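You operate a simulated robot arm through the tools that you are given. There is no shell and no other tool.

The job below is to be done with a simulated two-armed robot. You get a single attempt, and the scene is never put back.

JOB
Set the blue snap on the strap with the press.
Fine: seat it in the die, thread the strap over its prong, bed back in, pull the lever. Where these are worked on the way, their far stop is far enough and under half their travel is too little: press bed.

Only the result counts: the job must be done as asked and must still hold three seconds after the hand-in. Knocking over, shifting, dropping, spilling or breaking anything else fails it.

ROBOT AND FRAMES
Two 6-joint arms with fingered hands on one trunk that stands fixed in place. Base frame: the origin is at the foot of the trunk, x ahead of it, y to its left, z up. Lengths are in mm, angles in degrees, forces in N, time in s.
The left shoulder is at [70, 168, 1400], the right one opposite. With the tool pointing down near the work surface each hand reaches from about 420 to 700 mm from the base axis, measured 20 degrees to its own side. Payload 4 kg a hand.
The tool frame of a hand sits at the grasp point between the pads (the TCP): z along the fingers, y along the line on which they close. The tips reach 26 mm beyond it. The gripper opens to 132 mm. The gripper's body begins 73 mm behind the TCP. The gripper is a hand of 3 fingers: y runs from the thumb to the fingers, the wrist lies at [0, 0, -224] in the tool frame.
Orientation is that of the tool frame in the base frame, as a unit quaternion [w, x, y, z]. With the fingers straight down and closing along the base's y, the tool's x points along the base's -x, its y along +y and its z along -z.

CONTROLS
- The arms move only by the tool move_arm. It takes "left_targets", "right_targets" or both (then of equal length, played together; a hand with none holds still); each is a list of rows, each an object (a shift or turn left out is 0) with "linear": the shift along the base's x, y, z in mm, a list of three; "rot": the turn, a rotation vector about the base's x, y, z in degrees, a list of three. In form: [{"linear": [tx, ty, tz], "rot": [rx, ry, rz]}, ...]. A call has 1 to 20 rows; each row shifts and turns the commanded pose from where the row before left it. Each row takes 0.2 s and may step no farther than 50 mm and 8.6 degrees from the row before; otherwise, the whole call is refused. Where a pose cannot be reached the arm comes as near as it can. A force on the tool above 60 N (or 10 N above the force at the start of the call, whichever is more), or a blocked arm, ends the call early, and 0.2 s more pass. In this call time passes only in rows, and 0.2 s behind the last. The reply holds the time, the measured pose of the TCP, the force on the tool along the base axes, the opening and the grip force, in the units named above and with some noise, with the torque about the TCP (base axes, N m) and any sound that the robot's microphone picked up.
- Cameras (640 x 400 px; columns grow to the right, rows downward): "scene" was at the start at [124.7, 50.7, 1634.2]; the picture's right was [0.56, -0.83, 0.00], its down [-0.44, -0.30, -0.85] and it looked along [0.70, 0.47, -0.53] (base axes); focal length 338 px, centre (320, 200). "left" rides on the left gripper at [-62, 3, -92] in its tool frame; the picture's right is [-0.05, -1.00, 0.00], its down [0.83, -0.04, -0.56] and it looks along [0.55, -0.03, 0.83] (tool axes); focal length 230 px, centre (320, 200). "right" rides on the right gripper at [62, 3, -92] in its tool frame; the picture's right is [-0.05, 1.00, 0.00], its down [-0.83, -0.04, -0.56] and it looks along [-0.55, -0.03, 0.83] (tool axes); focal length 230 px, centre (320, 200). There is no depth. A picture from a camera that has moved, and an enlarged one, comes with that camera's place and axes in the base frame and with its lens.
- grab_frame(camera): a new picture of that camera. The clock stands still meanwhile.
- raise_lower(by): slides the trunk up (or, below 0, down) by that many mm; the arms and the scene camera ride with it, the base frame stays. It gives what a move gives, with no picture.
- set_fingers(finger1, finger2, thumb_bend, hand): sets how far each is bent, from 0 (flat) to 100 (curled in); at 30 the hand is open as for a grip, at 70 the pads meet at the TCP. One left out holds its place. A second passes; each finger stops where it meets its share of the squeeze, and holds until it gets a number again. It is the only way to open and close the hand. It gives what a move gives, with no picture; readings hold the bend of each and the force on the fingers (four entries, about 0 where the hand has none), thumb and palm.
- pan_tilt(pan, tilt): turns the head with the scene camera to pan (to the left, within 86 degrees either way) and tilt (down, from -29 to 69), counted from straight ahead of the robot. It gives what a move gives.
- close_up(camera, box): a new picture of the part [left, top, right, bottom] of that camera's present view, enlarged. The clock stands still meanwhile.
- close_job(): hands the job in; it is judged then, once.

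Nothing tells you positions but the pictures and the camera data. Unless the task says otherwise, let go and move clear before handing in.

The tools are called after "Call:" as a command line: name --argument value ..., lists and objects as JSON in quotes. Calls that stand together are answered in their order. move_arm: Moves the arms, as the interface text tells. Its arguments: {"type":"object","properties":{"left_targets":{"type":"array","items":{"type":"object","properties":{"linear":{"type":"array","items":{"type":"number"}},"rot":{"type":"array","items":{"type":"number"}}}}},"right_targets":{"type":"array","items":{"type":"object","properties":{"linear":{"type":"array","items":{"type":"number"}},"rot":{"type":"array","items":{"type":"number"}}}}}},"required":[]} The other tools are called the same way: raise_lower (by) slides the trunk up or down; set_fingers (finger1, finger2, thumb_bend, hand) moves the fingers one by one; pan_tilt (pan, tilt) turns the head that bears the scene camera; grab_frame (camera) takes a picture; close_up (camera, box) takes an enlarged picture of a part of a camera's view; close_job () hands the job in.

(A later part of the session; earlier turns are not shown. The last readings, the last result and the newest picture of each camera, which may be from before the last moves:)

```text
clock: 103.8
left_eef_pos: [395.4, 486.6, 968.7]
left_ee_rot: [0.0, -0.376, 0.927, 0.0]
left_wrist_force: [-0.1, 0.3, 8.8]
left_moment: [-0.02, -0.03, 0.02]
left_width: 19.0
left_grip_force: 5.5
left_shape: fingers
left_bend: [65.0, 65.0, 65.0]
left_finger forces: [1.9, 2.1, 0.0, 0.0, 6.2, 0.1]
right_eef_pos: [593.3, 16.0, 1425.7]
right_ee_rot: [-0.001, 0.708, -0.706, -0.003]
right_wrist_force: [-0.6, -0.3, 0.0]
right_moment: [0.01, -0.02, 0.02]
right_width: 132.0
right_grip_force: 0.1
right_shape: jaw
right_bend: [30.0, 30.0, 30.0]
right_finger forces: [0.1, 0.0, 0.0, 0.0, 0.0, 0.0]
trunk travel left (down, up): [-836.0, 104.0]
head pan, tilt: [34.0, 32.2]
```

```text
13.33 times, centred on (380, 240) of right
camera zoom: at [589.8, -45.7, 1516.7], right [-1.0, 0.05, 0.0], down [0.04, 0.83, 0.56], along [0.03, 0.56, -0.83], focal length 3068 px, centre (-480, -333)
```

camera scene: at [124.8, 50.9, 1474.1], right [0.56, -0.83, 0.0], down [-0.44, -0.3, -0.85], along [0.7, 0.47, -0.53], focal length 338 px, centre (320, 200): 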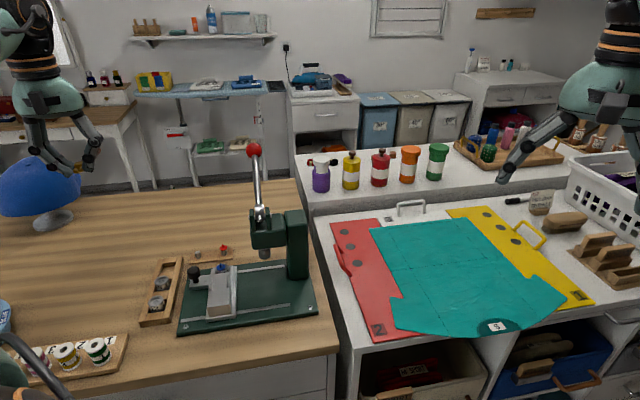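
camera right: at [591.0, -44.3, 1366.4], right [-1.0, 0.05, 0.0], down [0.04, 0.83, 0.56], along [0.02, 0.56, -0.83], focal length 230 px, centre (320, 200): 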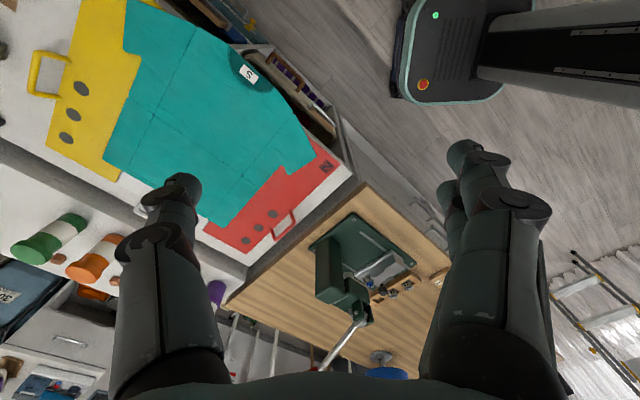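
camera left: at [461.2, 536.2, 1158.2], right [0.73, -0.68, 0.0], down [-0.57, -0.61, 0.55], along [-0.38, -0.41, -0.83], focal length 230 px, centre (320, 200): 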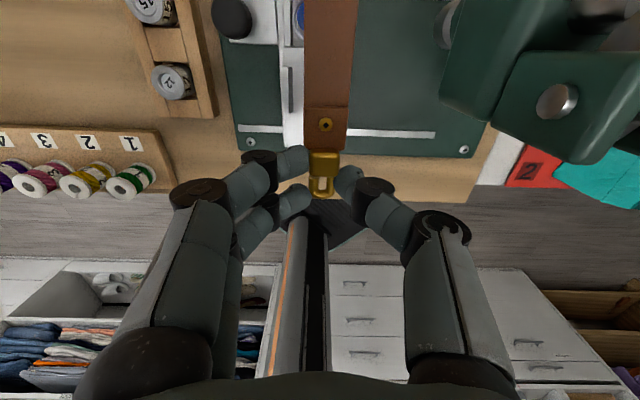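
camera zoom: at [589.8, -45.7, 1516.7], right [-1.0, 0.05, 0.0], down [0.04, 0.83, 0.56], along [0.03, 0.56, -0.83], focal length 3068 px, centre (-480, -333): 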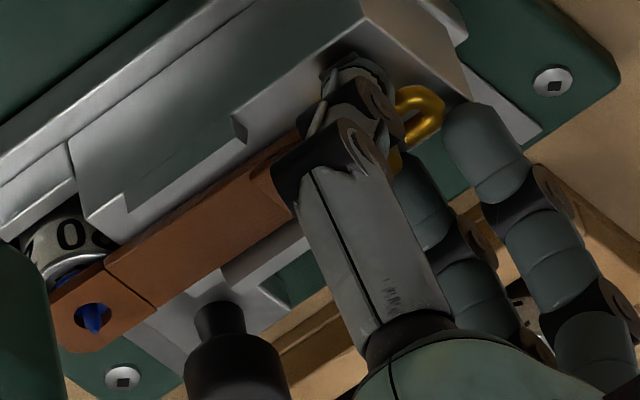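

The strap is loose. I'll rise slowly, then open wider and get clear.

Call:
move_arm --left_targets '[{"linear": [0, 0, 2]}, {"linear": [0, 0, 2]}]'

Call:
set_fingers --hand "left" --finger1 61 --finger2 61 --thumb_bend 61

Call:
close_up --camera "left" --box '[230, 60, 410, 200]'

Call:
close_up --camera "right" --box '[360, 225, 400, 255]'

```text
clock: 104.4
left_eef_pos: [397.2, 488.0, 971.1]
left_ee_rot: [-0.001, -0.377, 0.926, 0.002]
left_wrist_force: [0.7, -0.1, -0.7]
left_moment: [0.01, 0.01, -0.01]
left_width: 21.9
left_grip_force: 0.0
left_shape: fingers
left_bend: [64.0, 64.0, 64.0]
left_finger forces: [0.0, 0.1, 0.1, 0.0, 0.0, 0.1]
right_eef_pos: [593.4, 16.9, 1425.4]
right_ee_rot: [0.0, 0.709, -0.706, -0.001]
right_wrist_force: [0.4, -0.2, -0.1]
right_moment: [-0.02, 0.02, 0.02]
right_width: 131.9
right_grip_force: 0.0
right_shape: jaw
right_bend: [30.0, 30.0, 30.0]
right_finger forces: [0.0, 0.0, 0.2, 0.0, 0.0, 0.0]
trunk travel left (down, up): [-836.0, 104.0]
head pan, tilt: [34.0, 32.2]
```

```text
clock: 105.4
left_eef_pos: [397.3, 487.6, 972.7]
left_ee_rot: [0.0, -0.375, 0.927, 0.0]
left_wrist_force: [-0.5, 0.1, 0.5]
left_moment: [0.03, 0.04, 0.0]
left_width: 30.9
left_grip_force: 0.0
left_shape: fingers
left_bend: [61.0, 61.0, 61.0]
left_finger forces: [0.1, 0.0, 0.1, 0.0, 0.1, 0.0]
right_eef_pos: [593.3, 17.0, 1424.9]
right_ee_rot: [0.0, 0.708, -0.706, -0.002]
right_wrist_force: [0.5, -0.1, -0.8]
right_moment: [0.01, -0.03, -0.02]
right_width: 131.8
right_grip_force: 0.1
right_shape: jaw
right_bend: [30.0, 30.0, 30.0]
right_finger forces: [0.1, 0.0, 0.1, 0.1, 0.0, 0.0]
trunk travel left (down, up): [-836.0, 104.0]
head pan, tilt: [34.0, 32.2]
```

```text
2.86 times, centred on (320, 130) of left
camera zoom: at [439.5, 534.8, 1064.1], right [0.73, -0.68, 0.0], down [-0.57, -0.61, 0.56], along [-0.38, -0.41, -0.83], focal length 657 px, centre (320, 400)
```

zoom: 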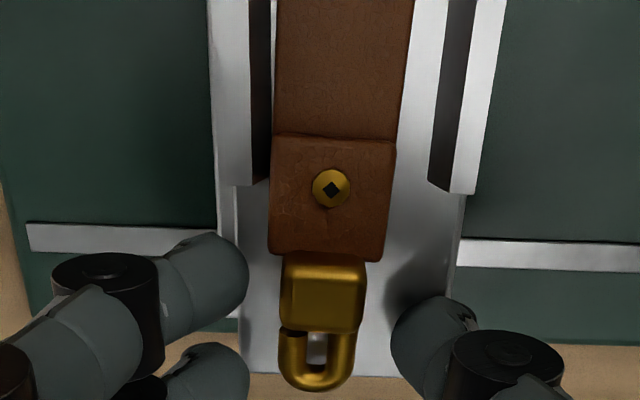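

```text
13.33 times, centred on (380, 240) of right
camera zoom: at [591.0, -44.2, 1516.2], right [-1.0, 0.05, 0.0], down [0.04, 0.83, 0.56], along [0.03, 0.56, -0.83], focal length 3068 px, centre (-480, -333)
```

zoom: 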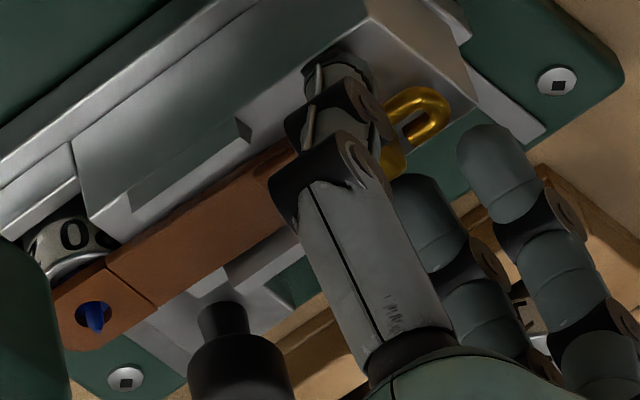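

The strap rests on the bed with the prong through its hole. I'll lift the hand clear and inspect.

Call:
move_arm --left_targets '[{"linear": [0, 0, 15]}, {"linear": [0, 0, 35]}, {"linear": [0, 0, 45]}, {"linear": [0, 0, 45]}]'

Call:
grab_frame --camera "left"

Call:
close_up --camera "right" --box '[355, 222, 405, 257]'

Call:
close_up --camera "scene" --box '[180, 240, 280, 340]'

```text
clock: 106.4
left_eef_pos: [406.8, 473.0, 1101.6]
left_ee_rot: [-0.002, -0.376, 0.926, 0.001]
left_wrist_force: [0.6, 0.2, -0.4]
left_moment: [-0.05, -0.03, -0.03]
left_width: 31.9
left_grip_force: 0.2
left_shape: fingers
left_bend: [61.0, 61.0, 61.0]
left_finger forces: [0.0, 0.0, 0.0, 0.1, 0.1, 0.0]
left hand out of reach, approached as far as the arm can: row 4
right_eef_pos: [593.1, 17.6, 1425.1]
right_ee_rot: [-0.001, 0.708, -0.707, -0.003]
right_wrist_force: [-0.3, -1.1, -0.2]
right_moment: [0.01, 0.0, -0.01]
right_width: 131.9
right_grip_force: 0.0
right_shape: jaw
right_bend: [30.0, 30.0, 30.0]
right_finger forces: [0.1, 0.0, 0.0, 0.0, 0.0, 0.1]
trunk travel left (down, up): [-836.0, 104.0]
head pan, tilt: [34.0, 32.2]
```

```text
taken
camera left: at [449.0, 519.5, 1194.1], right [0.73, -0.68, 0.0], down [-0.56, -0.61, 0.56], along [-0.38, -0.41, -0.83], focal length 230 px, centre (320, 200)
```

left: 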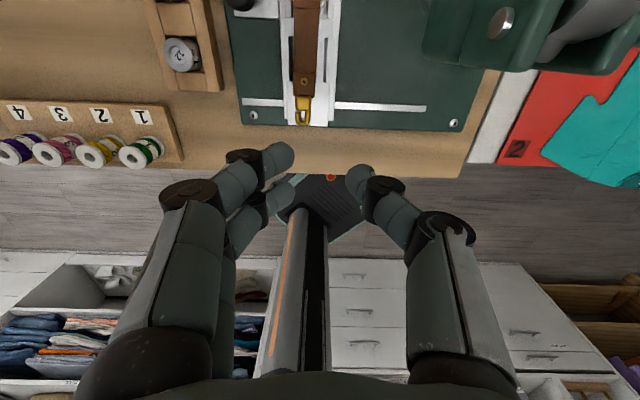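

```text
11.43 times, centred on (380, 240) of right
camera zoom: at [591.0, -45.1, 1516.3], right [-1.0, 0.05, 0.0], down [0.04, 0.83, 0.56], along [0.02, 0.56, -0.83], focal length 2629 px, centre (-366, -251)
```

zoom: 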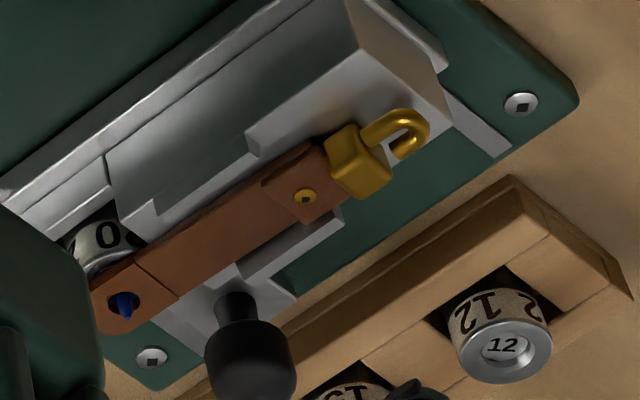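

```text
4.00 times, centred on (230, 290) of scene
camera zoom: at [124.9, 49.5, 1624.4], right [0.56, -0.83, 0.0], down [-0.44, -0.3, -0.85], along [0.7, 0.47, -0.53], focal length 1350 px, centre (680, -160)
```

zoom: 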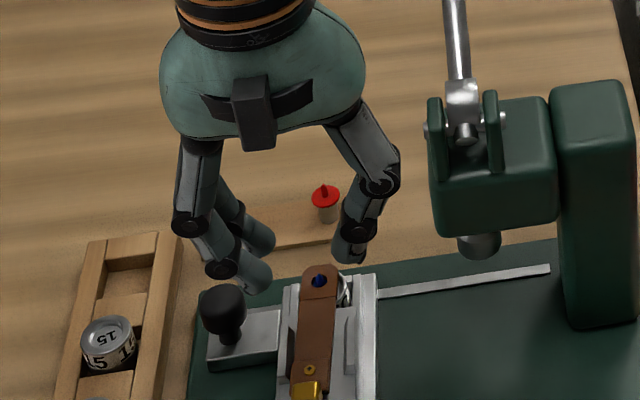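

Perfect: the strap lies in the channel and the blue prong stands in its hole. Next I'll push the bed back in by the knob: turn the hand as before (camera on the outer side) and go above the knob.

Call:
move_arm --left_targets '[{"linear": [0, 11, 0], "rot": [0, 0, 8.27]}, {"linear": [0, 11, 0], "rot": [0, 0, 8.27]}, {"linear": [1, 11, 0], "rot": [0, 0, 8.27]}, {"linear": [1, 11, 0], "rot": [0, 0, 8.27]}, {"linear": [1, 11, 0], "rot": [0, 0, 8.27]}, {"linear": [1, 11, -5], "rot": [0, 0, 8.27]}, {"linear": [1, 11, -10], "rot": [0, 0, 8.27]}, {"linear": [1, 11, -10], "rot": [0, 0, 8.27]}, {"linear": [1, 12, -10], "rot": [0, 0, 8.27]}, {"linear": [1, 12, -10], "rot": [0, 0, 8.27]}, {"linear": [1, 12, -10], "rot": [0, 0, 8.27]}]'

Call:
set_fingers --hand "left" --finger1 45 --finger2 45 --thumb_bend 45

Call:
grab_frame --camera "left"

```text
clock: 108.8
left_eef_pos: [417.8, 598.4, 1048.7]
left_ee_rot: [0.001, 0.924, -0.381, 0.0]
left_wrist_force: [0.0, -0.9, -0.1]
left_moment: [0.0, -0.01, 0.02]
left_width: 31.5
left_grip_force: 0.1
left_shape: fingers
left_bend: [61.0, 61.0, 61.0]
left_finger forces: [0.1, 0.0, 0.0, 0.0, 0.0, 0.0]
right_eef_pos: [594.4, 17.3, 1423.2]
right_ee_rot: [0.0, 0.708, -0.706, -0.002]
right_wrist_force: [1.4, 0.4, 0.2]
right_moment: [-0.02, 0.01, -0.03]
right_width: 132.0
right_grip_force: 0.1
right_shape: jaw
right_bend: [30.0, 30.0, 30.0]
right_finger forces: [0.1, 0.1, 0.1, 0.1, 0.1, 0.1]
trunk travel left (down, up): [-836.0, 104.0]
head pan, tilt: [34.0, 32.2]
```

```text
clock: 109.8
left_eef_pos: [416.5, 597.1, 1050.2]
left_ee_rot: [0.001, 0.924, -0.382, 0.0]
left_wrist_force: [0.6, 0.1, 0.6]
left_moment: [0.01, 0.02, 0.0]
left_width: 84.1
left_grip_force: 0.0
left_shape: fingers
left_bend: [45.0, 45.0, 45.0]
left_finger forces: [0.1, 0.0, 0.0, 0.0, 0.0, 0.0]
right_eef_pos: [593.9, 16.4, 1424.7]
right_ee_rot: [0.0, 0.708, -0.706, -0.002]
right_wrist_force: [-0.2, 0.1, -0.5]
right_moment: [-0.02, 0.0, 0.0]
right_width: 131.9
right_grip_force: 0.0
right_shape: jaw
right_bend: [30.0, 30.0, 30.0]
right_finger forces: [0.0, 0.0, 0.0, 0.0, 0.0, 0.0]
trunk travel left (down, up): [-836.0, 104.0]
head pan, tilt: [34.0, 32.2]
```

```text
taken
camera left: at [371.4, 640.2, 1142.0], right [0.67, 0.74, 0.0], down [0.62, -0.56, 0.56], along [0.41, -0.37, -0.83], focal length 230 px, centre (320, 200)
```

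left: 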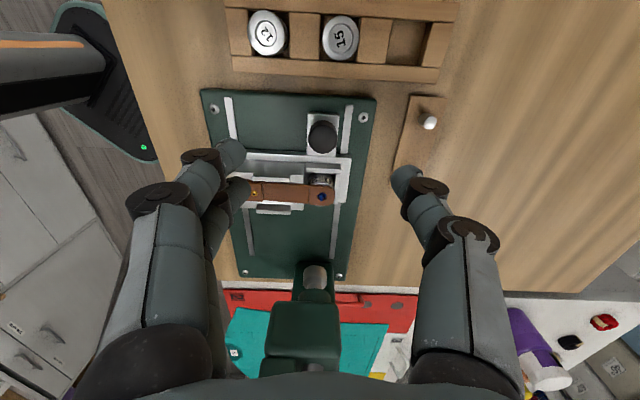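

The knob is at about (422, 597). I'll lean the hand 12 degrees away from the press head and come down around the knob.

Call:
move_arm --left_targets '[{"linear": [0.5, 2, -20], "rot": [-4.25, -4.25, 0]}, {"linear": [0.5, 2, -20], "rot": [-4.25, -4.25, 0]}, {"linear": [0.4, 0, -30]}, {"linear": [0, 0, -20]}]'

Call:
grab_frame --camera "left"

```text
clock: 110.8
left_eef_pos: [418.1, 601.5, 958.1]
left_ee_rot: [0.039, 0.919, -0.38, 0.097]
left_wrist_force: [0.7, 0.8, 0.7]
left_moment: [-0.02, 0.0, 0.02]
left_width: 84.1
left_grip_force: 0.2
left_shape: fingers
left_bend: [45.0, 45.0, 45.0]
left_finger forces: [0.0, 0.1, 0.0, 0.1, 0.0, 0.1]
right_eef_pos: [594.7, 17.1, 1423.9]
right_ee_rot: [0.0, 0.708, -0.706, -0.002]
right_wrist_force: [0.0, 0.5, 0.3]
right_moment: [0.0, 0.02, 0.01]
right_width: 132.0
right_grip_force: 0.1
right_shape: jaw
right_bend: [30.0, 30.0, 30.0]
right_finger forces: [0.0, 0.0, 0.0, 0.0, 0.0, 0.0]
trunk travel left (down, up): [-836.0, 104.0]
head pan, tilt: [34.0, 32.2]
```

```text
taken
camera left: at [360.4, 657.0, 1034.9], right [0.67, 0.74, -0.01], down [0.52, -0.46, 0.72], along [0.53, -0.48, -0.7], focal length 230 px, centre (320, 200)
```

left: 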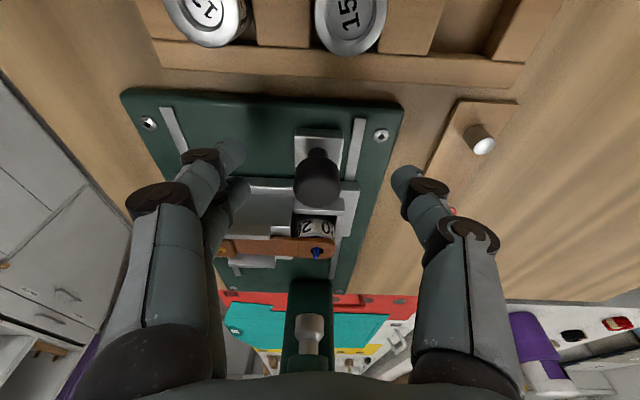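

Knob centred between the pads. A bit lower, then grip.

Call:
move_arm --left_targets '[{"linear": [-1.5, 1.5, -8]}]'

Call:
set_fingers --hand "left" --finger1 71 --finger2 71 --thumb_bend 71

Call:
grab_frame --camera "left"

```text
clock: 111.2
left_eef_pos: [414.6, 600.7, 955.7]
left_ee_rot: [0.04, 0.919, -0.38, 0.097]
left_wrist_force: [0.4, 0.3, -0.3]
left_moment: [-0.01, 0.03, -0.02]
left_width: 84.0
left_grip_force: 0.2
left_shape: fingers
left_bend: [45.0, 45.0, 45.0]
left_finger forces: [0.1, 0.1, 0.0, 0.0, 0.1, 0.0]
left hand out of reach, approached as far as the arm can: row 1
right_eef_pos: [594.2, 17.9, 1425.3]
right_ee_rot: [-0.001, 0.708, -0.706, -0.002]
right_wrist_force: [-0.2, -0.9, 0.5]
right_moment: [0.0, 0.02, -0.01]
right_width: 132.1
right_grip_force: 0.1
right_shape: jaw
right_bend: [30.0, 30.0, 30.0]
right_finger forces: [0.0, 0.1, 0.0, 0.0, 0.0, 0.0]
trunk travel left (down, up): [-836.0, 104.0]
head pan, tilt: [34.0, 32.2]
```

```text
clock: 112.2
left_eef_pos: [415.3, 601.9, 954.5]
left_ee_rot: [0.041, 0.919, -0.38, 0.096]
left_wrist_force: [3.8, 2.2, -2.9]
left_moment: [0.01, -0.02, -0.01]
left_width: 13.4
left_grip_force: 7.4
left_shape: fingers
left_bend: [71.0, 65.0, 66.0]
left_finger forces: [0.0, 5.9, 0.0, 0.0, 8.7, 0.0]
right_eef_pos: [594.2, 19.7, 1424.5]
right_ee_rot: [0.0, 0.708, -0.706, -0.003]
right_wrist_force: [0.8, 0.2, 0.1]
right_moment: [0.01, -0.01, -0.01]
right_width: 132.2
right_grip_force: 0.0
right_shape: jaw
right_bend: [30.0, 30.0, 30.0]
right_finger forces: [0.0, 0.0, 0.1, 0.1, 0.0, 0.0]
trunk travel left (down, up): [-836.0, 104.0]
head pan, tilt: [34.0, 32.2]
```

```text
taken
camera left: at [356.5, 657.2, 1032.1], right [0.67, 0.74, -0.01], down [0.52, -0.46, 0.72], along [0.53, -0.49, -0.7], focal length 230 px, centre (320, 200)
```

left: 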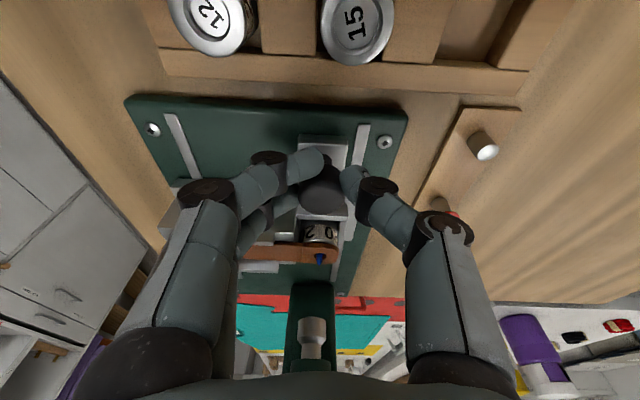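

Finger 1 hooks behind the knob, with finger 2 and the thumb gripping it: good for pushing. I'll slide the bed inward steadily.

Call:
move_arm --left_targets '[{"linear": [4.2, -4.2, 0]}, {"linear": [7, -7.1, 0]}, {"linear": [7, -7.1, 0]}, {"linear": [7, -7.1, 0]}, {"linear": [7, -7.1, 0]}]'

Call:
grab_frame --camera "left"

Call:
close_up --camera "right" --box '[340, 190, 440, 265]'

```text
clock: 113.4
left_eef_pos: [444.1, 568.4, 959.2]
left_ee_rot: [0.041, 0.919, -0.38, 0.096]
left_wrist_force: [5.4, 5.7, -9.7]
left_moment: [0.11, -0.02, 0.04]
left_width: 14.7
left_grip_force: 7.1
left_shape: fingers
left_bend: [71.0, 66.0, 65.0]
left_finger forces: [0.0, 3.5, 0.1, 0.1, 10.0, 0.0]
left hand out of reach, approached as far as the arm can: row 5
right_eef_pos: [596.6, 19.1, 1423.5]
right_ee_rot: [0.001, 0.708, -0.706, -0.002]
right_wrist_force: [0.4, 0.0, 0.4]
right_moment: [0.01, -0.02, 0.01]
right_width: 131.9
right_grip_force: 0.1
right_shape: jaw
right_bend: [30.0, 30.0, 30.0]
right_finger forces: [0.1, 0.0, 0.0, 0.1, 0.0, 0.0]
trunk travel left (down, up): [-836.0, 104.0]
head pan, tilt: [34.0, 32.2]
```

```text
taken
camera left: at [386.6, 623.6, 1036.9], right [0.67, 0.74, -0.01], down [0.53, -0.46, 0.72], along [0.53, -0.49, -0.7], focal length 230 px, centre (320, 200)
```

left: 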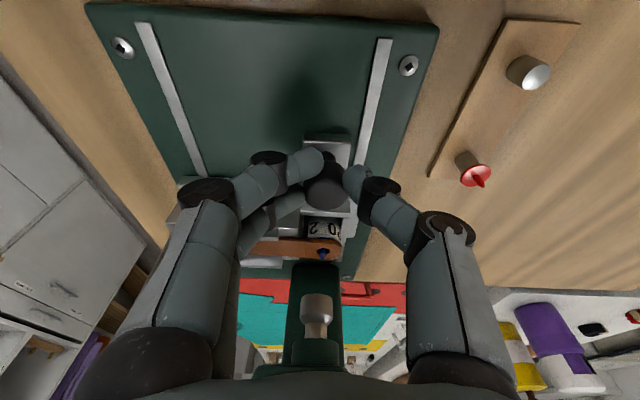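

```text
5.33 times, centred on (390, 228) of right
camera zoom: at [593.9, -42.1, 1515.1], right [-1.0, 0.05, 0.0], down [0.04, 0.83, 0.56], along [0.02, 0.56, -0.83], focal length 1227 px, centre (-53, 53)
```

zoom: 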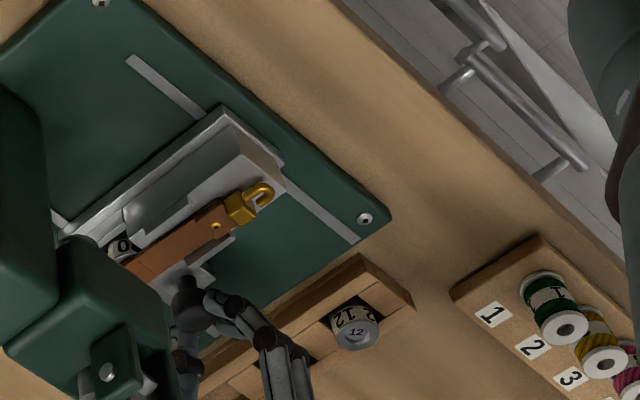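

The lean costs reach again; the head has about 10 mm clearance for an upright hand, so I'll release, straighten the hand and regrip.

Call:
set_fingers --hand "left" --finger1 50 --finger2 50 --thumb_bend 50

Call:
move_arm --left_targets '[{"linear": [0, 0, 0], "rot": [2.9, 2.9, 0]}, {"linear": [0, 0, 0], "rot": [2.9, 2.9, 0]}, {"linear": [0, 0, 0], "rot": [2.7, 2.7, 0]}]'

Call:
grab_frame --camera "left"

```text
clock: 114.4
left_eef_pos: [441.4, 566.3, 961.8]
left_ee_rot: [0.041, 0.919, -0.38, 0.096]
left_wrist_force: [-1.5, 0.6, -0.1]
left_moment: [-0.01, 0.01, 0.04]
left_width: 67.0
left_grip_force: 0.0
left_shape: fingers
left_bend: [50.0, 50.0, 50.0]
left_finger forces: [0.1, 0.0, 0.0, 0.0, 0.0, 0.0]
right_eef_pos: [594.3, 15.7, 1424.8]
right_ee_rot: [-0.001, 0.708, -0.706, -0.003]
right_wrist_force: [0.1, -0.2, -0.6]
right_moment: [0.01, 0.0, 0.0]
right_width: 132.1
right_grip_force: 0.0
right_shape: jaw
right_bend: [30.0, 30.0, 30.0]
right_finger forces: [0.0, 0.1, 0.1, 0.0, 0.0, 0.0]
trunk travel left (down, up): [-836.0, 104.0]
head pan, tilt: [34.0, 32.2]
```

```text
clock: 115.2
left_eef_pos: [438.9, 565.3, 965.0]
left_ee_rot: [0.0, 0.924, -0.382, -0.001]
left_wrist_force: [-0.4, 1.1, 0.0]
left_moment: [-0.01, 0.0, 0.01]
left_width: 66.9
left_grip_force: 0.2
left_shape: fingers
left_bend: [50.0, 50.0, 50.0]
left_finger forces: [0.1, 0.1, 0.0, 0.0, 0.0, 0.0]
left hand out of reach, approached as far as the arm can: row 2
right_eef_pos: [593.4, 16.6, 1424.6]
right_ee_rot: [-0.001, 0.708, -0.706, -0.001]
right_wrist_force: [0.0, -0.3, -0.8]
right_moment: [-0.02, -0.04, 0.01]
right_width: 132.1
right_grip_force: 0.1
right_shape: jaw
right_bend: [30.0, 30.0, 30.0]
right_finger forces: [0.0, 0.1, 0.0, 0.0, 0.0, 0.0]
trunk travel left (down, up): [-836.0, 104.0]
head pan, tilt: [34.0, 32.2]
```

```text
taken
camera left: at [393.8, 608.7, 1057.8], right [0.67, 0.74, 0.0], down [0.62, -0.56, 0.55], along [0.41, -0.37, -0.83], focal length 230 px, centre (320, 200)
```

left: 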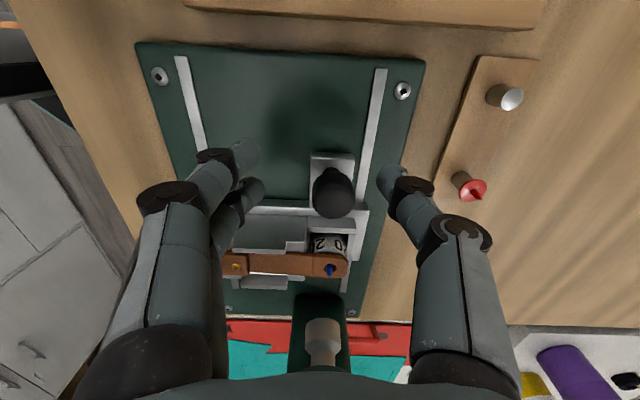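

Upright now; the knob is about 11 mm ahead and 8 mm toward the thumb. I'll re-centre, lower and grip again.

Call:
move_arm --left_targets '[{"linear": [5.8, 0.2, 0]}, {"linear": [5.8, 0.2, -7]}, {"linear": [0, 0, -8]}]'

Call:
grab_frame --camera "left"

```text
clock: 116.0
left_eef_pos: [439.3, 563.3, 967.1]
left_ee_rot: [0.0, 0.924, -0.382, 0.0]
left_wrist_force: [0.1, -0.6, 0.2]
left_moment: [-0.01, 0.01, -0.04]
left_width: 67.2
left_grip_force: 0.0
left_shape: fingers
left_bend: [50.0, 50.0, 50.0]
left_finger forces: [0.1, 0.0, 0.0, 0.0, 0.0, 0.0]
left hand out of reach, approached as far as the arm can: row 1, 2, 3
right_eef_pos: [594.0, 17.9, 1425.5]
right_ee_rot: [0.0, 0.708, -0.707, -0.002]
right_wrist_force: [-0.7, 0.8, 0.0]
right_moment: [0.02, 0.0, -0.01]
right_width: 131.8
right_grip_force: 0.1
right_shape: jaw
right_bend: [30.0, 30.0, 30.0]
right_finger forces: [0.0, 0.0, 0.0, 0.1, 0.0, 0.0]
trunk travel left (down, up): [-836.0, 104.0]
head pan, tilt: [34.0, 32.2]
```

```text
taken
camera left: at [394.5, 607.2, 1057.6], right [0.67, 0.74, 0.0], down [0.62, -0.56, 0.56], along [0.41, -0.37, -0.83], focal length 230 px, centre (320, 200)
```

left: 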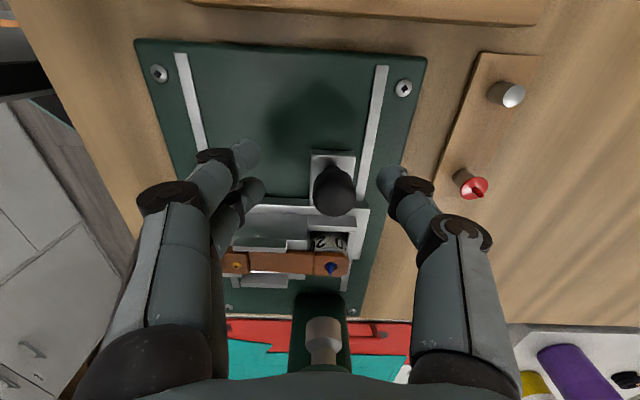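

At this trunk height the arm can't stretch out low enough, so I'll raise the hand and lower the trunk by 190 mm, then come back to the knob.

Call:
move_arm --left_targets '[{"linear": [0, 0, 45]}, {"linear": [0, 0, 45]}, {"linear": [0, 0, 45]}, {"linear": [0, 0, 45]}, {"linear": [0, 0, 45]}]'

Call:
raise_lower --by -190

Call:
grab_frame --camera "left"

```text
clock: 117.2
left_eef_pos: [439.5, 561.1, 1196.1]
left_ee_rot: [0.001, 0.925, -0.381, 0.0]
left_wrist_force: [0.4, -0.2, 0.4]
left_moment: [0.04, 0.0, 0.0]
left_width: 67.3
left_grip_force: 0.0
left_shape: fingers
left_bend: [50.0, 50.0, 50.0]
left_finger forces: [0.0, 0.1, 0.1, 0.0, 0.0, 0.0]
right_eef_pos: [592.5, 16.7, 1424.4]
right_ee_rot: [-0.001, 0.708, -0.706, -0.001]
right_wrist_force: [-0.4, -0.3, 0.0]
right_moment: [0.0, 0.0, 0.02]
right_width: 132.1
right_grip_force: 0.0
right_shape: jaw
right_bend: [30.0, 30.0, 30.0]
right_finger forces: [0.0, 0.1, 0.0, 0.0, 0.0, 0.0]
trunk travel left (down, up): [-836.0, 104.0]
head pan, tilt: [34.0, 32.2]
```

```text
clock: 119.3
left_eef_pos: [441.2, 561.8, 1005.0]
left_ee_rot: [0.001, 0.924, -0.382, -0.001]
left_wrist_force: [-0.8, -0.3, 0.2]
left_moment: [0.01, 0.01, 0.01]
left_width: 67.3
left_grip_force: 0.0
left_shape: fingers
left_bend: [50.0, 50.0, 50.0]
left_finger forces: [0.1, 0.1, 0.0, 0.1, 0.1, 0.0]
right_eef_pos: [593.2, 17.2, 1233.7]
right_ee_rot: [0.0, 0.709, -0.705, -0.002]
right_wrist_force: [0.2, 0.3, 0.6]
right_moment: [0.01, 0.01, 0.0]
right_width: 131.8
right_grip_force: 0.0
right_shape: jaw
right_bend: [30.0, 30.0, 30.0]
right_finger forces: [0.0, 0.0, 0.0, 0.1, 0.1, 0.0]
trunk travel left (down, up): [-646.0, 294.0]
head pan, tilt: [34.0, 32.2]
```

```text
taken
camera left: at [394.9, 604.7, 1096.6], right [0.67, 0.74, 0.0], down [0.62, -0.56, 0.56], along [0.41, -0.37, -0.83], focal length 230 px, centre (320, 200)
```

left: 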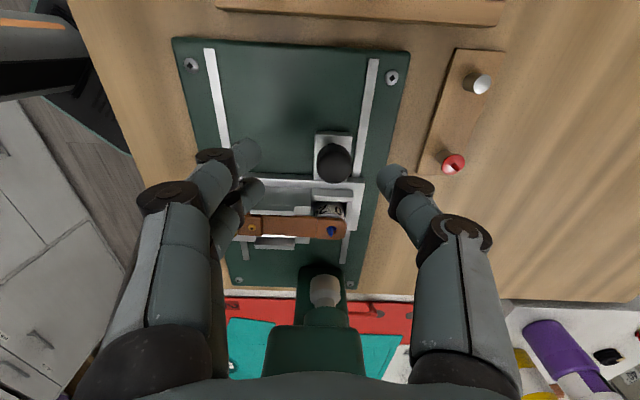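

I'll re-centre on the knob and come down.

Call:
move_arm --left_targets '[{"linear": [6, 1.4, -10]}, {"linear": [5.7, 1.4, -20]}, {"linear": [0, 0, -18]}]'

Call:
grab_frame --camera "left"

```text
clock: 120.1
left_eef_pos: [453.1, 564.9, 954.9]
left_ee_rot: [0.0, 0.924, -0.382, 0.0]
left_wrist_force: [0.8, -0.7, -0.2]
left_moment: [0.0, 0.02, 0.07]
left_width: 67.2
left_grip_force: 0.0
left_shape: fingers
left_bend: [50.0, 50.0, 50.0]
left_finger forces: [0.0, 0.1, 0.1, 0.0, 0.0, 0.1]
right_eef_pos: [594.6, 17.6, 1234.9]
right_ee_rot: [-0.001, 0.708, -0.706, -0.002]
right_wrist_force: [-0.3, 0.5, -1.1]
right_moment: [-0.02, 0.0, 0.01]
right_width: 131.9
right_grip_force: 0.1
right_shape: jaw
right_bend: [30.0, 30.0, 30.0]
right_finger forces: [0.1, 0.0, 0.0, 0.0, 0.0, 0.1]
trunk travel left (down, up): [-646.0, 294.0]
head pan, tilt: [34.0, 32.2]
```

```text
taken
camera left: at [408.1, 608.7, 1046.7], right [0.67, 0.74, 0.0], down [0.62, -0.55, 0.56], along [0.41, -0.37, -0.83], focal length 230 px, centre (320, 200)
```

left: 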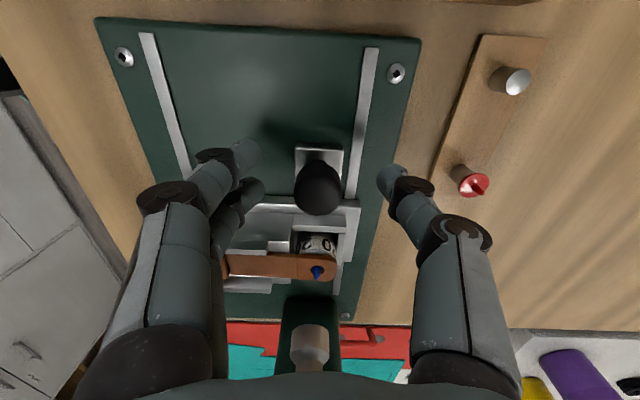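

Good. Lower slightly and grip.

Call:
move_arm --left_targets '[{"linear": [0, 0, -6]}]'

Call:
set_fingers --hand "left" --finger1 71 --finger2 71 --thumb_bend 71

Call:
move_arm --left_targets '[{"linear": [4.2, -4.2, 0]}, {"linear": [6, -6.1, 0]}, {"linear": [6, -6.1, 0]}, {"linear": [6, -6.1, 0]}]'

Call:
grab_frame --camera "left"

Call:
close_up --camera "scene" --box '[170, 150, 330, 320]'

```text
clock: 120.5
left_eef_pos: [453.3, 564.0, 949.4]
left_ee_rot: [0.001, 0.924, -0.382, 0.0]
left_wrist_force: [0.4, 1.0, 1.0]
left_moment: [0.01, -0.04, -0.02]
left_width: 67.4
left_grip_force: 0.1
left_shape: fingers
left_bend: [50.0, 50.0, 50.0]
left_finger forces: [0.0, 0.0, 0.0, 0.1, 0.0, 0.1]
right_eef_pos: [593.3, 16.9, 1234.7]
right_ee_rot: [0.0, 0.708, -0.706, -0.002]
right_wrist_force: [0.1, 0.7, -0.1]
right_moment: [0.01, -0.02, 0.01]
right_width: 132.2
right_grip_force: 0.0
right_shape: jaw
right_bend: [30.0, 30.0, 30.0]
right_finger forces: [0.1, 0.1, 0.0, 0.0, 0.0, 0.0]
trunk travel left (down, up): [-646.0, 294.0]
head pan, tilt: [34.0, 32.2]
```

```text
clock: 121.5
left_eef_pos: [453.1, 565.5, 948.5]
left_ee_rot: [0.001, 0.924, -0.383, -0.001]
left_wrist_force: [-0.3, 0.5, -3.3]
left_moment: [-0.04, -0.01, 0.04]
left_width: 15.4
left_grip_force: 9.2
left_shape: fingers
left_bend: [70.0, 64.0, 66.0]
left_finger forces: [1.8, 6.9, 0.0, 0.0, 8.8, 0.1]
right_eef_pos: [593.3, 17.5, 1235.0]
right_ee_rot: [-0.002, 0.709, -0.705, -0.003]
right_wrist_force: [0.6, 0.2, 0.0]
right_moment: [0.02, 0.01, 0.02]
right_width: 131.8
right_grip_force: 0.0
right_shape: jaw
right_bend: [30.0, 30.0, 30.0]
right_finger forces: [0.0, 0.1, 0.0, 0.0, 0.0, 0.0]
trunk travel left (down, up): [-646.0, 294.0]
head pan, tilt: [34.0, 32.2]
```

```text
clock: 122.5
left_eef_pos: [476.0, 542.7, 949.3]
left_ee_rot: [0.001, 0.924, -0.383, -0.001]
left_wrist_force: [1.1, 1.5, -5.4]
left_moment: [0.08, 0.0, 0.04]
left_width: 15.7
left_grip_force: 8.4
left_shape: fingers
left_bend: [70.0, 64.0, 66.0]
left_finger forces: [1.6, 6.3, 0.1, 0.0, 8.9, 0.1]
right_eef_pos: [595.4, 17.1, 1234.5]
right_ee_rot: [0.0, 0.708, -0.706, -0.003]
right_wrist_force: [0.3, -0.4, -0.3]
right_moment: [0.0, 0.03, 0.07]
right_width: 131.7
right_grip_force: 0.1
right_shape: jaw
right_bend: [30.0, 30.0, 30.0]
right_finger forces: [0.1, 0.0, 0.1, 0.0, 0.1, 0.0]
trunk travel left (down, up): [-646.0, 294.0]
head pan, tilt: [34.0, 32.2]
```

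```text
taken
camera left: at [430.4, 585.5, 1041.5], right [0.67, 0.74, 0.0], down [0.62, -0.55, 0.55], along [0.41, -0.37, -0.83], focal length 230 px, centre (320, 200)
```

left: 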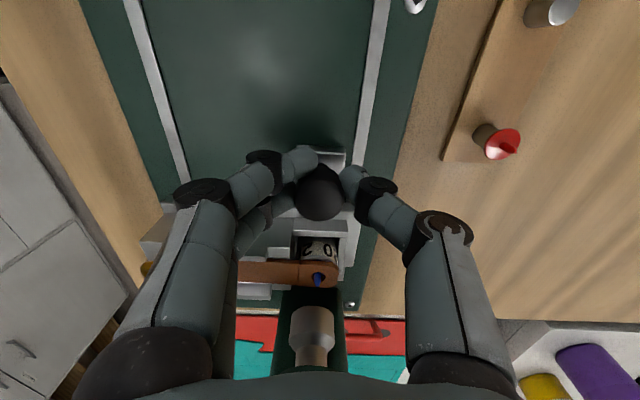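

```text
2.35 times, centred on (250, 235) of scene
camera zoom: at [126.2, 51.2, 1434.0], right [0.56, -0.83, 0.0], down [-0.44, -0.3, -0.85], along [0.7, 0.47, -0.53], focal length 794 px, centre (485, 118)
```

zoom: 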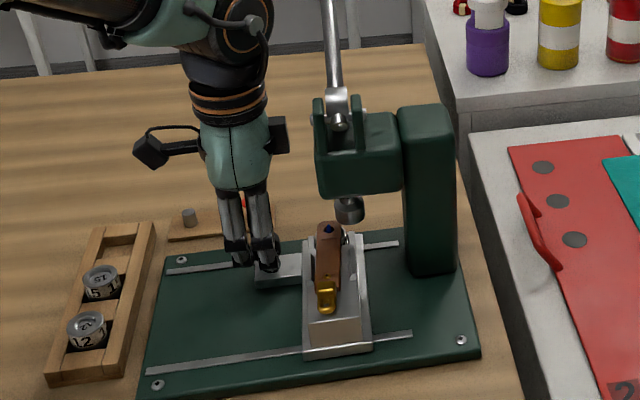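

Moving smoothly, with the strap riding along. About 23 mm remain; I'll push on in smaller steps to the inner stop.

Call:
move_arm --left_targets '[{"linear": [5, -5.1, 0]}, {"linear": [5, -5.1, 0]}, {"linear": [3, -3.1, 0]}]'

Call:
close_up --camera "scene" --box '[210, 150, 310, 290]'

Call:
grab_frame --camera "left"

```text
clock: 123.3
left_eef_pos: [488.6, 529.7, 950.0]
left_ee_rot: [0.001, 0.924, -0.381, -0.001]
left_wrist_force: [3.4, 1.0, -6.9]
left_moment: [0.03, -0.06, 0.07]
left_width: 15.3
left_grip_force: 8.7
left_shape: fingers
left_bend: [70.0, 64.0, 66.0]
left_finger forces: [1.2, 6.3, 0.0, 0.1, 8.7, 0.0]
right_eef_pos: [595.0, 18.5, 1233.9]
right_ee_rot: [-0.001, 0.708, -0.706, -0.003]
right_wrist_force: [0.0, -0.1, 0.1]
right_moment: [0.01, 0.02, -0.02]
right_width: 131.8
right_grip_force: 0.1
right_shape: jaw
right_bend: [30.0, 30.0, 30.0]
right_finger forces: [0.0, 0.0, 0.1, 0.0, 0.0, 0.0]
trunk travel left (down, up): [-646.0, 294.0]
head pan, tilt: [34.0, 32.2]
```

```text
2.86 times, centred on (260, 220) of scene
camera zoom: at [126.4, 51.9, 1433.9], right [0.56, -0.83, 0.0], down [-0.44, -0.3, -0.85], along [0.7, 0.47, -0.53], focal length 964 px, centre (491, 143)
```

zoom: 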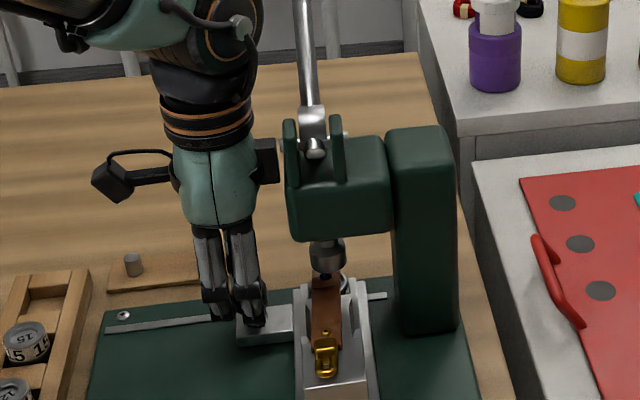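

```text
taken
camera left: at [443.0, 572.7, 1041.7], right [0.67, 0.74, 0.0], down [0.62, -0.55, 0.56], along [0.41, -0.37, -0.83], focal length 230 px, centre (320, 200)
```

left: 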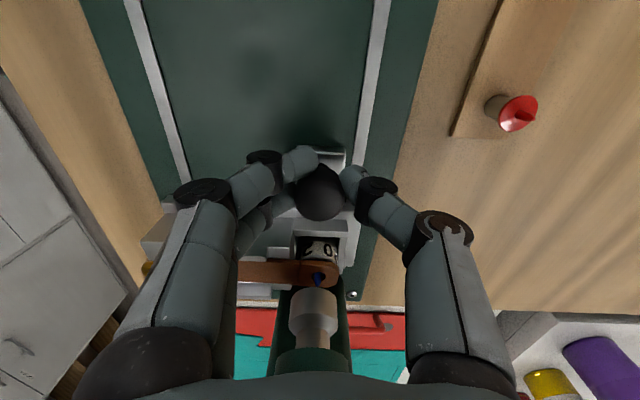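

Almost there. I'll zoom in on ram and prong to see how far is left, and watch the clearance between the hand and the press head.

Call:
close_up --camera "scene" --box '[240, 215, 280, 250]'

Call:
close_up --camera "scene" --box '[220, 180, 280, 230]'

Call:
close_up --camera "right" --box '[340, 240, 440, 320]'

```text
11.43 times, centred on (260, 232) of scene
camera zoom: at [126.4, 51.9, 1433.9], right [0.56, -0.83, 0.0], down [-0.44, -0.3, -0.85], along [0.7, 0.47, -0.53], focal length 3857 px, centre (1006, -171)
```

zoom: 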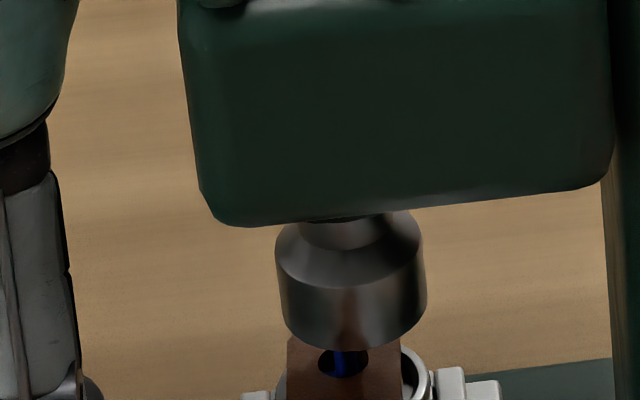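

```text
8.00 times, centred on (250, 205) of scene
camera zoom: at [126.4, 51.9, 1433.9], right [0.56, -0.83, 0.0], down [-0.44, -0.3, -0.85], along [0.7, 0.47, -0.53], focal length 2700 px, centre (880, 160)
```

zoom: 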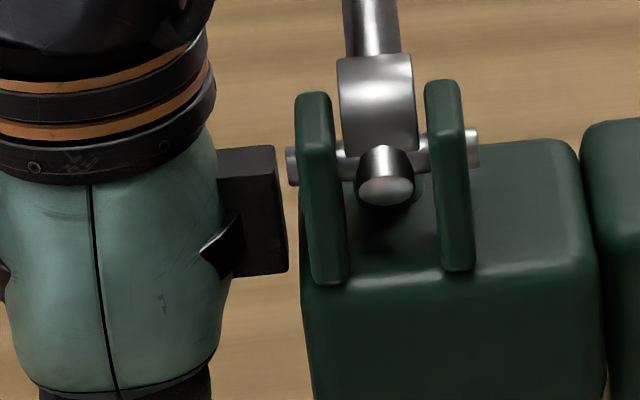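

```text
5.00 times, centred on (390, 280) of right
camera zoom: at [592.4, -43.3, 1325.5], right [-1.0, 0.05, 0.0], down [0.04, 0.83, 0.56], along [0.02, 0.56, -0.83], focal length 1150 px, centre (-30, -200)
```

zoom: 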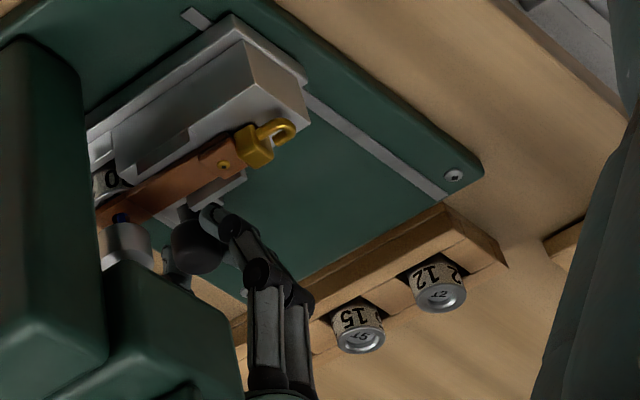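

About 2–3 mm of travel remain, but a box on the hand's side is close to the press head. I'll lean the hand 6 degrees outward about the knob (which also pushes it in a little) and then finish the stroke.

Call:
move_arm --left_targets '[{"linear": [0, 0, 0], "rot": [-2.1, -2.1, 0]}, {"linear": [0, 0, 0], "rot": [-2.1, -2.1, 0]}]'

Call:
move_arm --left_targets '[{"linear": [1, -1, 0]}, {"linear": [1, -1, 0]}]'

Call:
close_up --camera "scene" --box '[240, 215, 280, 250]'

Call:
close_up --camera "scene" --box '[220, 180, 280, 230]'

```text
clock: 123.9
left_eef_pos: [488.6, 530.8, 949.6]
left_ee_rot: [0.021, 0.923, -0.382, 0.048]
left_wrist_force: [2.5, 1.5, -6.5]
left_moment: [0.09, 0.01, 0.04]
left_width: 15.1
left_grip_force: 8.2
left_shape: fingers
left_bend: [70.0, 64.0, 66.0]
left_finger forces: [1.4, 5.9, 0.1, 0.1, 9.1, 0.0]
right_eef_pos: [595.2, 18.6, 1234.1]
right_ee_rot: [0.0, 0.709, -0.706, -0.003]
right_wrist_force: [0.4, 0.1, -0.2]
right_moment: [0.0, 0.02, 0.03]
right_width: 131.9
right_grip_force: 0.2
right_shape: jaw
right_bend: [30.0, 30.0, 30.0]
right_finger forces: [0.0, 0.1, 0.1, 0.0, 0.0, 0.0]
trunk travel left (down, up): [-646.0, 294.0]
head pan, tilt: [34.0, 32.2]
```

```text
clock: 124.5
left_eef_pos: [489.5, 528.2, 948.7]
left_ee_rot: [0.021, 0.923, -0.381, 0.047]
left_wrist_force: [1.2, 6.1, -2.7]
left_moment: [0.19, 0.03, 0.11]
left_width: 15.3
left_grip_force: 9.1
left_shape: fingers
left_bend: [70.0, 65.0, 66.0]
left_finger forces: [2.0, 4.7, 0.0, 0.0, 11.4, 0.1]
right_eef_pos: [594.9, 19.2, 1233.9]
right_ee_rot: [0.001, 0.708, -0.706, -0.001]
right_wrist_force: [1.0, 0.1, -0.3]
right_moment: [0.02, -0.03, 0.02]
right_width: 131.7
right_grip_force: 0.1
right_shape: jaw
right_bend: [30.0, 30.0, 30.0]
right_finger forces: [0.0, 0.1, 0.0, 0.1, 0.0, 0.0]
trunk travel left (down, up): [-646.0, 294.0]
head pan, tilt: [34.0, 32.2]
```

```text
11.43 times, centred on (260, 232) of scene
camera zoom: at [125.4, 53.0, 1434.1], right [0.56, -0.83, 0.0], down [-0.44, -0.3, -0.85], along [0.7, 0.47, -0.53], focal length 3857 px, centre (1006, -171)
```

zoom: 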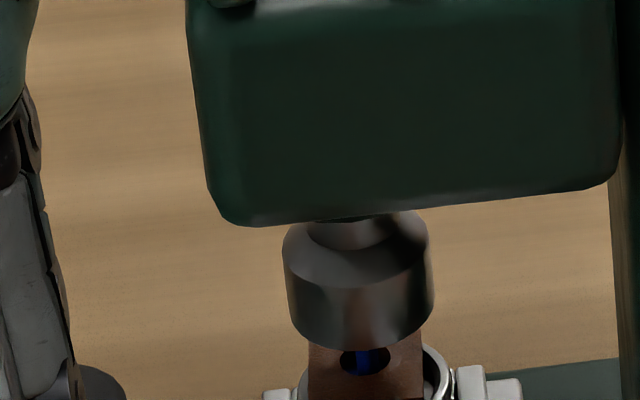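

```text
8.00 times, centred on (250, 205) of scene
camera zoom: at [125.4, 53.0, 1434.1], right [0.56, -0.83, 0.0], down [-0.44, -0.3, -0.85], along [0.7, 0.47, -0.53], focal length 2700 px, centre (880, 160)
```

zoom: 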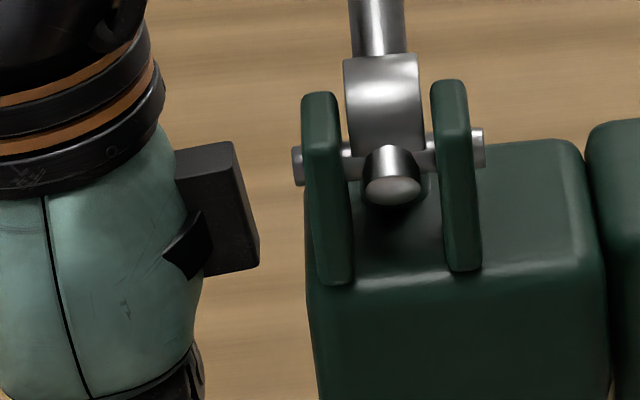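

The prong is now under the ram's axis and a reaction is building. One more small push to confirm the inner stop.

Call:
move_arm --left_targets '[{"linear": [1, -1, 0]}, {"linear": [1, -1, 0]}]'

Call:
close_up --camera "scene" --box '[240, 215, 280, 250]'

```text
clock: 125.1
left_eef_pos: [488.5, 527.2, 949.2]
left_ee_rot: [0.023, 0.923, -0.382, 0.047]
left_wrist_force: [-6.9, 12.7, -3.6]
left_moment: [0.32, 0.19, 0.12]
left_width: 16.0
left_grip_force: 12.1
left_shape: fingers
left_bend: [70.0, 65.0, 66.0]
left_finger forces: [5.1, 4.3, 0.0, 0.0, 13.4, 0.0]
right_eef_pos: [592.2, 21.3, 1233.9]
right_ee_rot: [0.0, 0.709, -0.706, -0.001]
right_wrist_force: [-1.0, -0.2, -0.5]
right_moment: [-0.01, -0.04, -0.01]
right_width: 131.8
right_grip_force: 0.1
right_shape: jaw
right_bend: [30.0, 30.0, 30.0]
right_finger forces: [0.0, 0.0, 0.0, 0.1, 0.1, 0.0]
trunk travel left (down, up): [-646.0, 294.0]
head pan, tilt: [34.0, 32.2]
```

```text
11.43 times, centred on (260, 232) of scene
camera zoom: at [123.5, 54.5, 1434.1], right [0.56, -0.83, 0.0], down [-0.44, -0.3, -0.85], along [0.7, 0.47, -0.53], focal length 3857 px, centre (1006, -171)
```

zoom: 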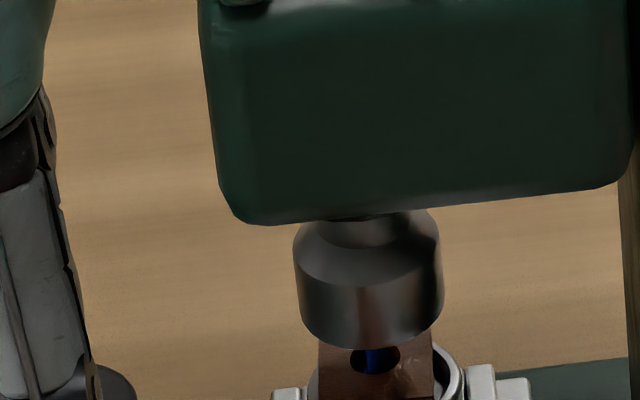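

The bed is home against its inner stop (14 N reaction). I'll open the hand and rise clear.

Call:
set_fingers --hand "left" --finger1 45 --finger2 45 --thumb_bend 45

Call:
move_arm --left_targets '[{"linear": [-2, 2, 20]}, {"linear": [-3, 3, 35]}, {"linear": [-5, 5, 45]}, {"linear": [-10, 10, 45]}]'

Call:
close_up --camera "scene" --box '[190, 170, 330, 310]'

Call:
grab_frame --camera "left"

Call:
close_up --camera "right" --box '[340, 240, 420, 300]'

```text
clock: 126.1
left_eef_pos: [492.0, 523.7, 950.6]
left_ee_rot: [0.02, 0.923, -0.382, 0.047]
left_wrist_force: [0.5, -0.3, 0.0]
left_moment: [-0.02, 0.0, 0.01]
left_width: 84.1
left_grip_force: 0.0
left_shape: fingers
left_bend: [45.0, 45.0, 45.0]
left_finger forces: [0.0, 0.0, 0.0, 0.1, 0.0, 0.0]
right_eef_pos: [593.5, 16.8, 1234.1]
right_ee_rot: [-0.001, 0.708, -0.706, -0.002]
right_wrist_force: [-0.5, -0.4, 0.5]
right_moment: [-0.01, -0.03, -0.01]
right_width: 131.9
right_grip_force: 0.0
right_shape: jaw
right_bend: [30.0, 30.0, 30.0]
right_finger forces: [0.1, 0.0, 0.0, 0.1, 0.1, 0.0]
trunk travel left (down, up): [-646.0, 294.0]
head pan, tilt: [34.0, 32.2]
```

```text
clock: 127.1
left_eef_pos: [469.0, 547.3, 1096.3]
left_ee_rot: [0.021, 0.923, -0.382, 0.048]
left_wrist_force: [-0.7, 0.4, -0.5]
left_moment: [0.01, -0.03, 0.02]
left_width: 84.2
left_grip_force: 0.0
left_shape: fingers
left_bend: [45.0, 45.0, 45.0]
left_finger forces: [0.0, 0.1, 0.0, 0.0, 0.1, 0.0]
right_eef_pos: [592.0, 17.7, 1235.4]
right_ee_rot: [-0.002, 0.708, -0.707, -0.003]
right_wrist_force: [0.2, 0.3, -0.9]
right_moment: [-0.01, -0.03, 0.01]
right_width: 132.0
right_grip_force: 0.0
right_shape: jaw
right_bend: [30.0, 30.0, 30.0]
right_finger forces: [0.1, 0.0, 0.0, 0.1, 0.0, 0.0]
trunk travel left (down, up): [-646.0, 294.0]
head pan, tilt: [34.0, 32.2]
```

```text
2.86 times, centred on (260, 240) of scene
camera zoom: at [123.4, 50.2, 1434.3], right [0.56, -0.83, 0.0], down [-0.44, -0.3, -0.85], along [0.7, 0.47, -0.53], focal length 964 px, centre (491, 86)
```

zoom: 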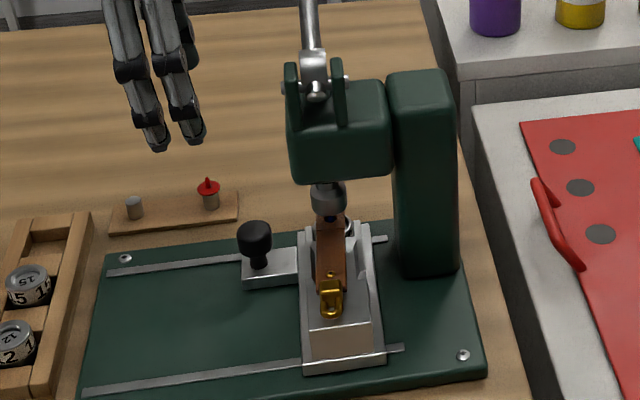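

```text
taken
camera left: at [416.9, 595.4, 1181.8], right [0.67, 0.74, -0.01], down [0.58, -0.51, 0.64], along [0.47, -0.43, -0.77], focal length 230 px, centre (320, 200)
```

left: 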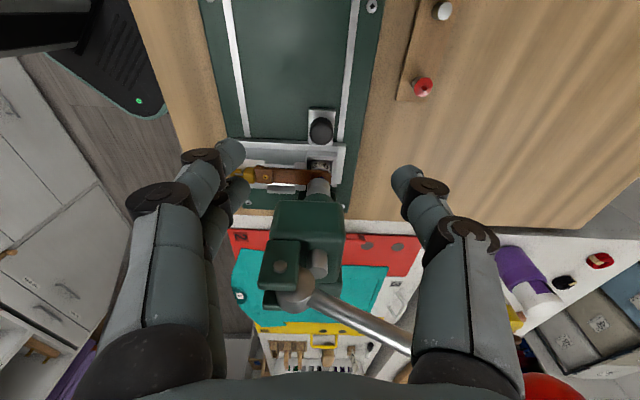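

```text
6.67 times, centred on (380, 270) of right
camera zoom: at [589.6, -44.8, 1326.8], right [-1.0, 0.05, 0.0], down [0.04, 0.83, 0.56], along [0.03, 0.56, -0.83], focal length 1534 px, centre (-80, -267)
```

zoom: 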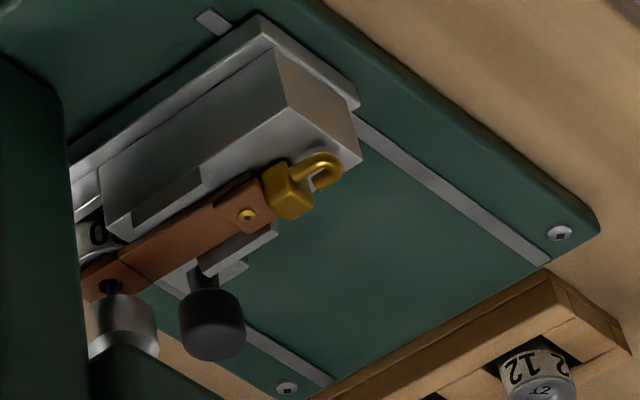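

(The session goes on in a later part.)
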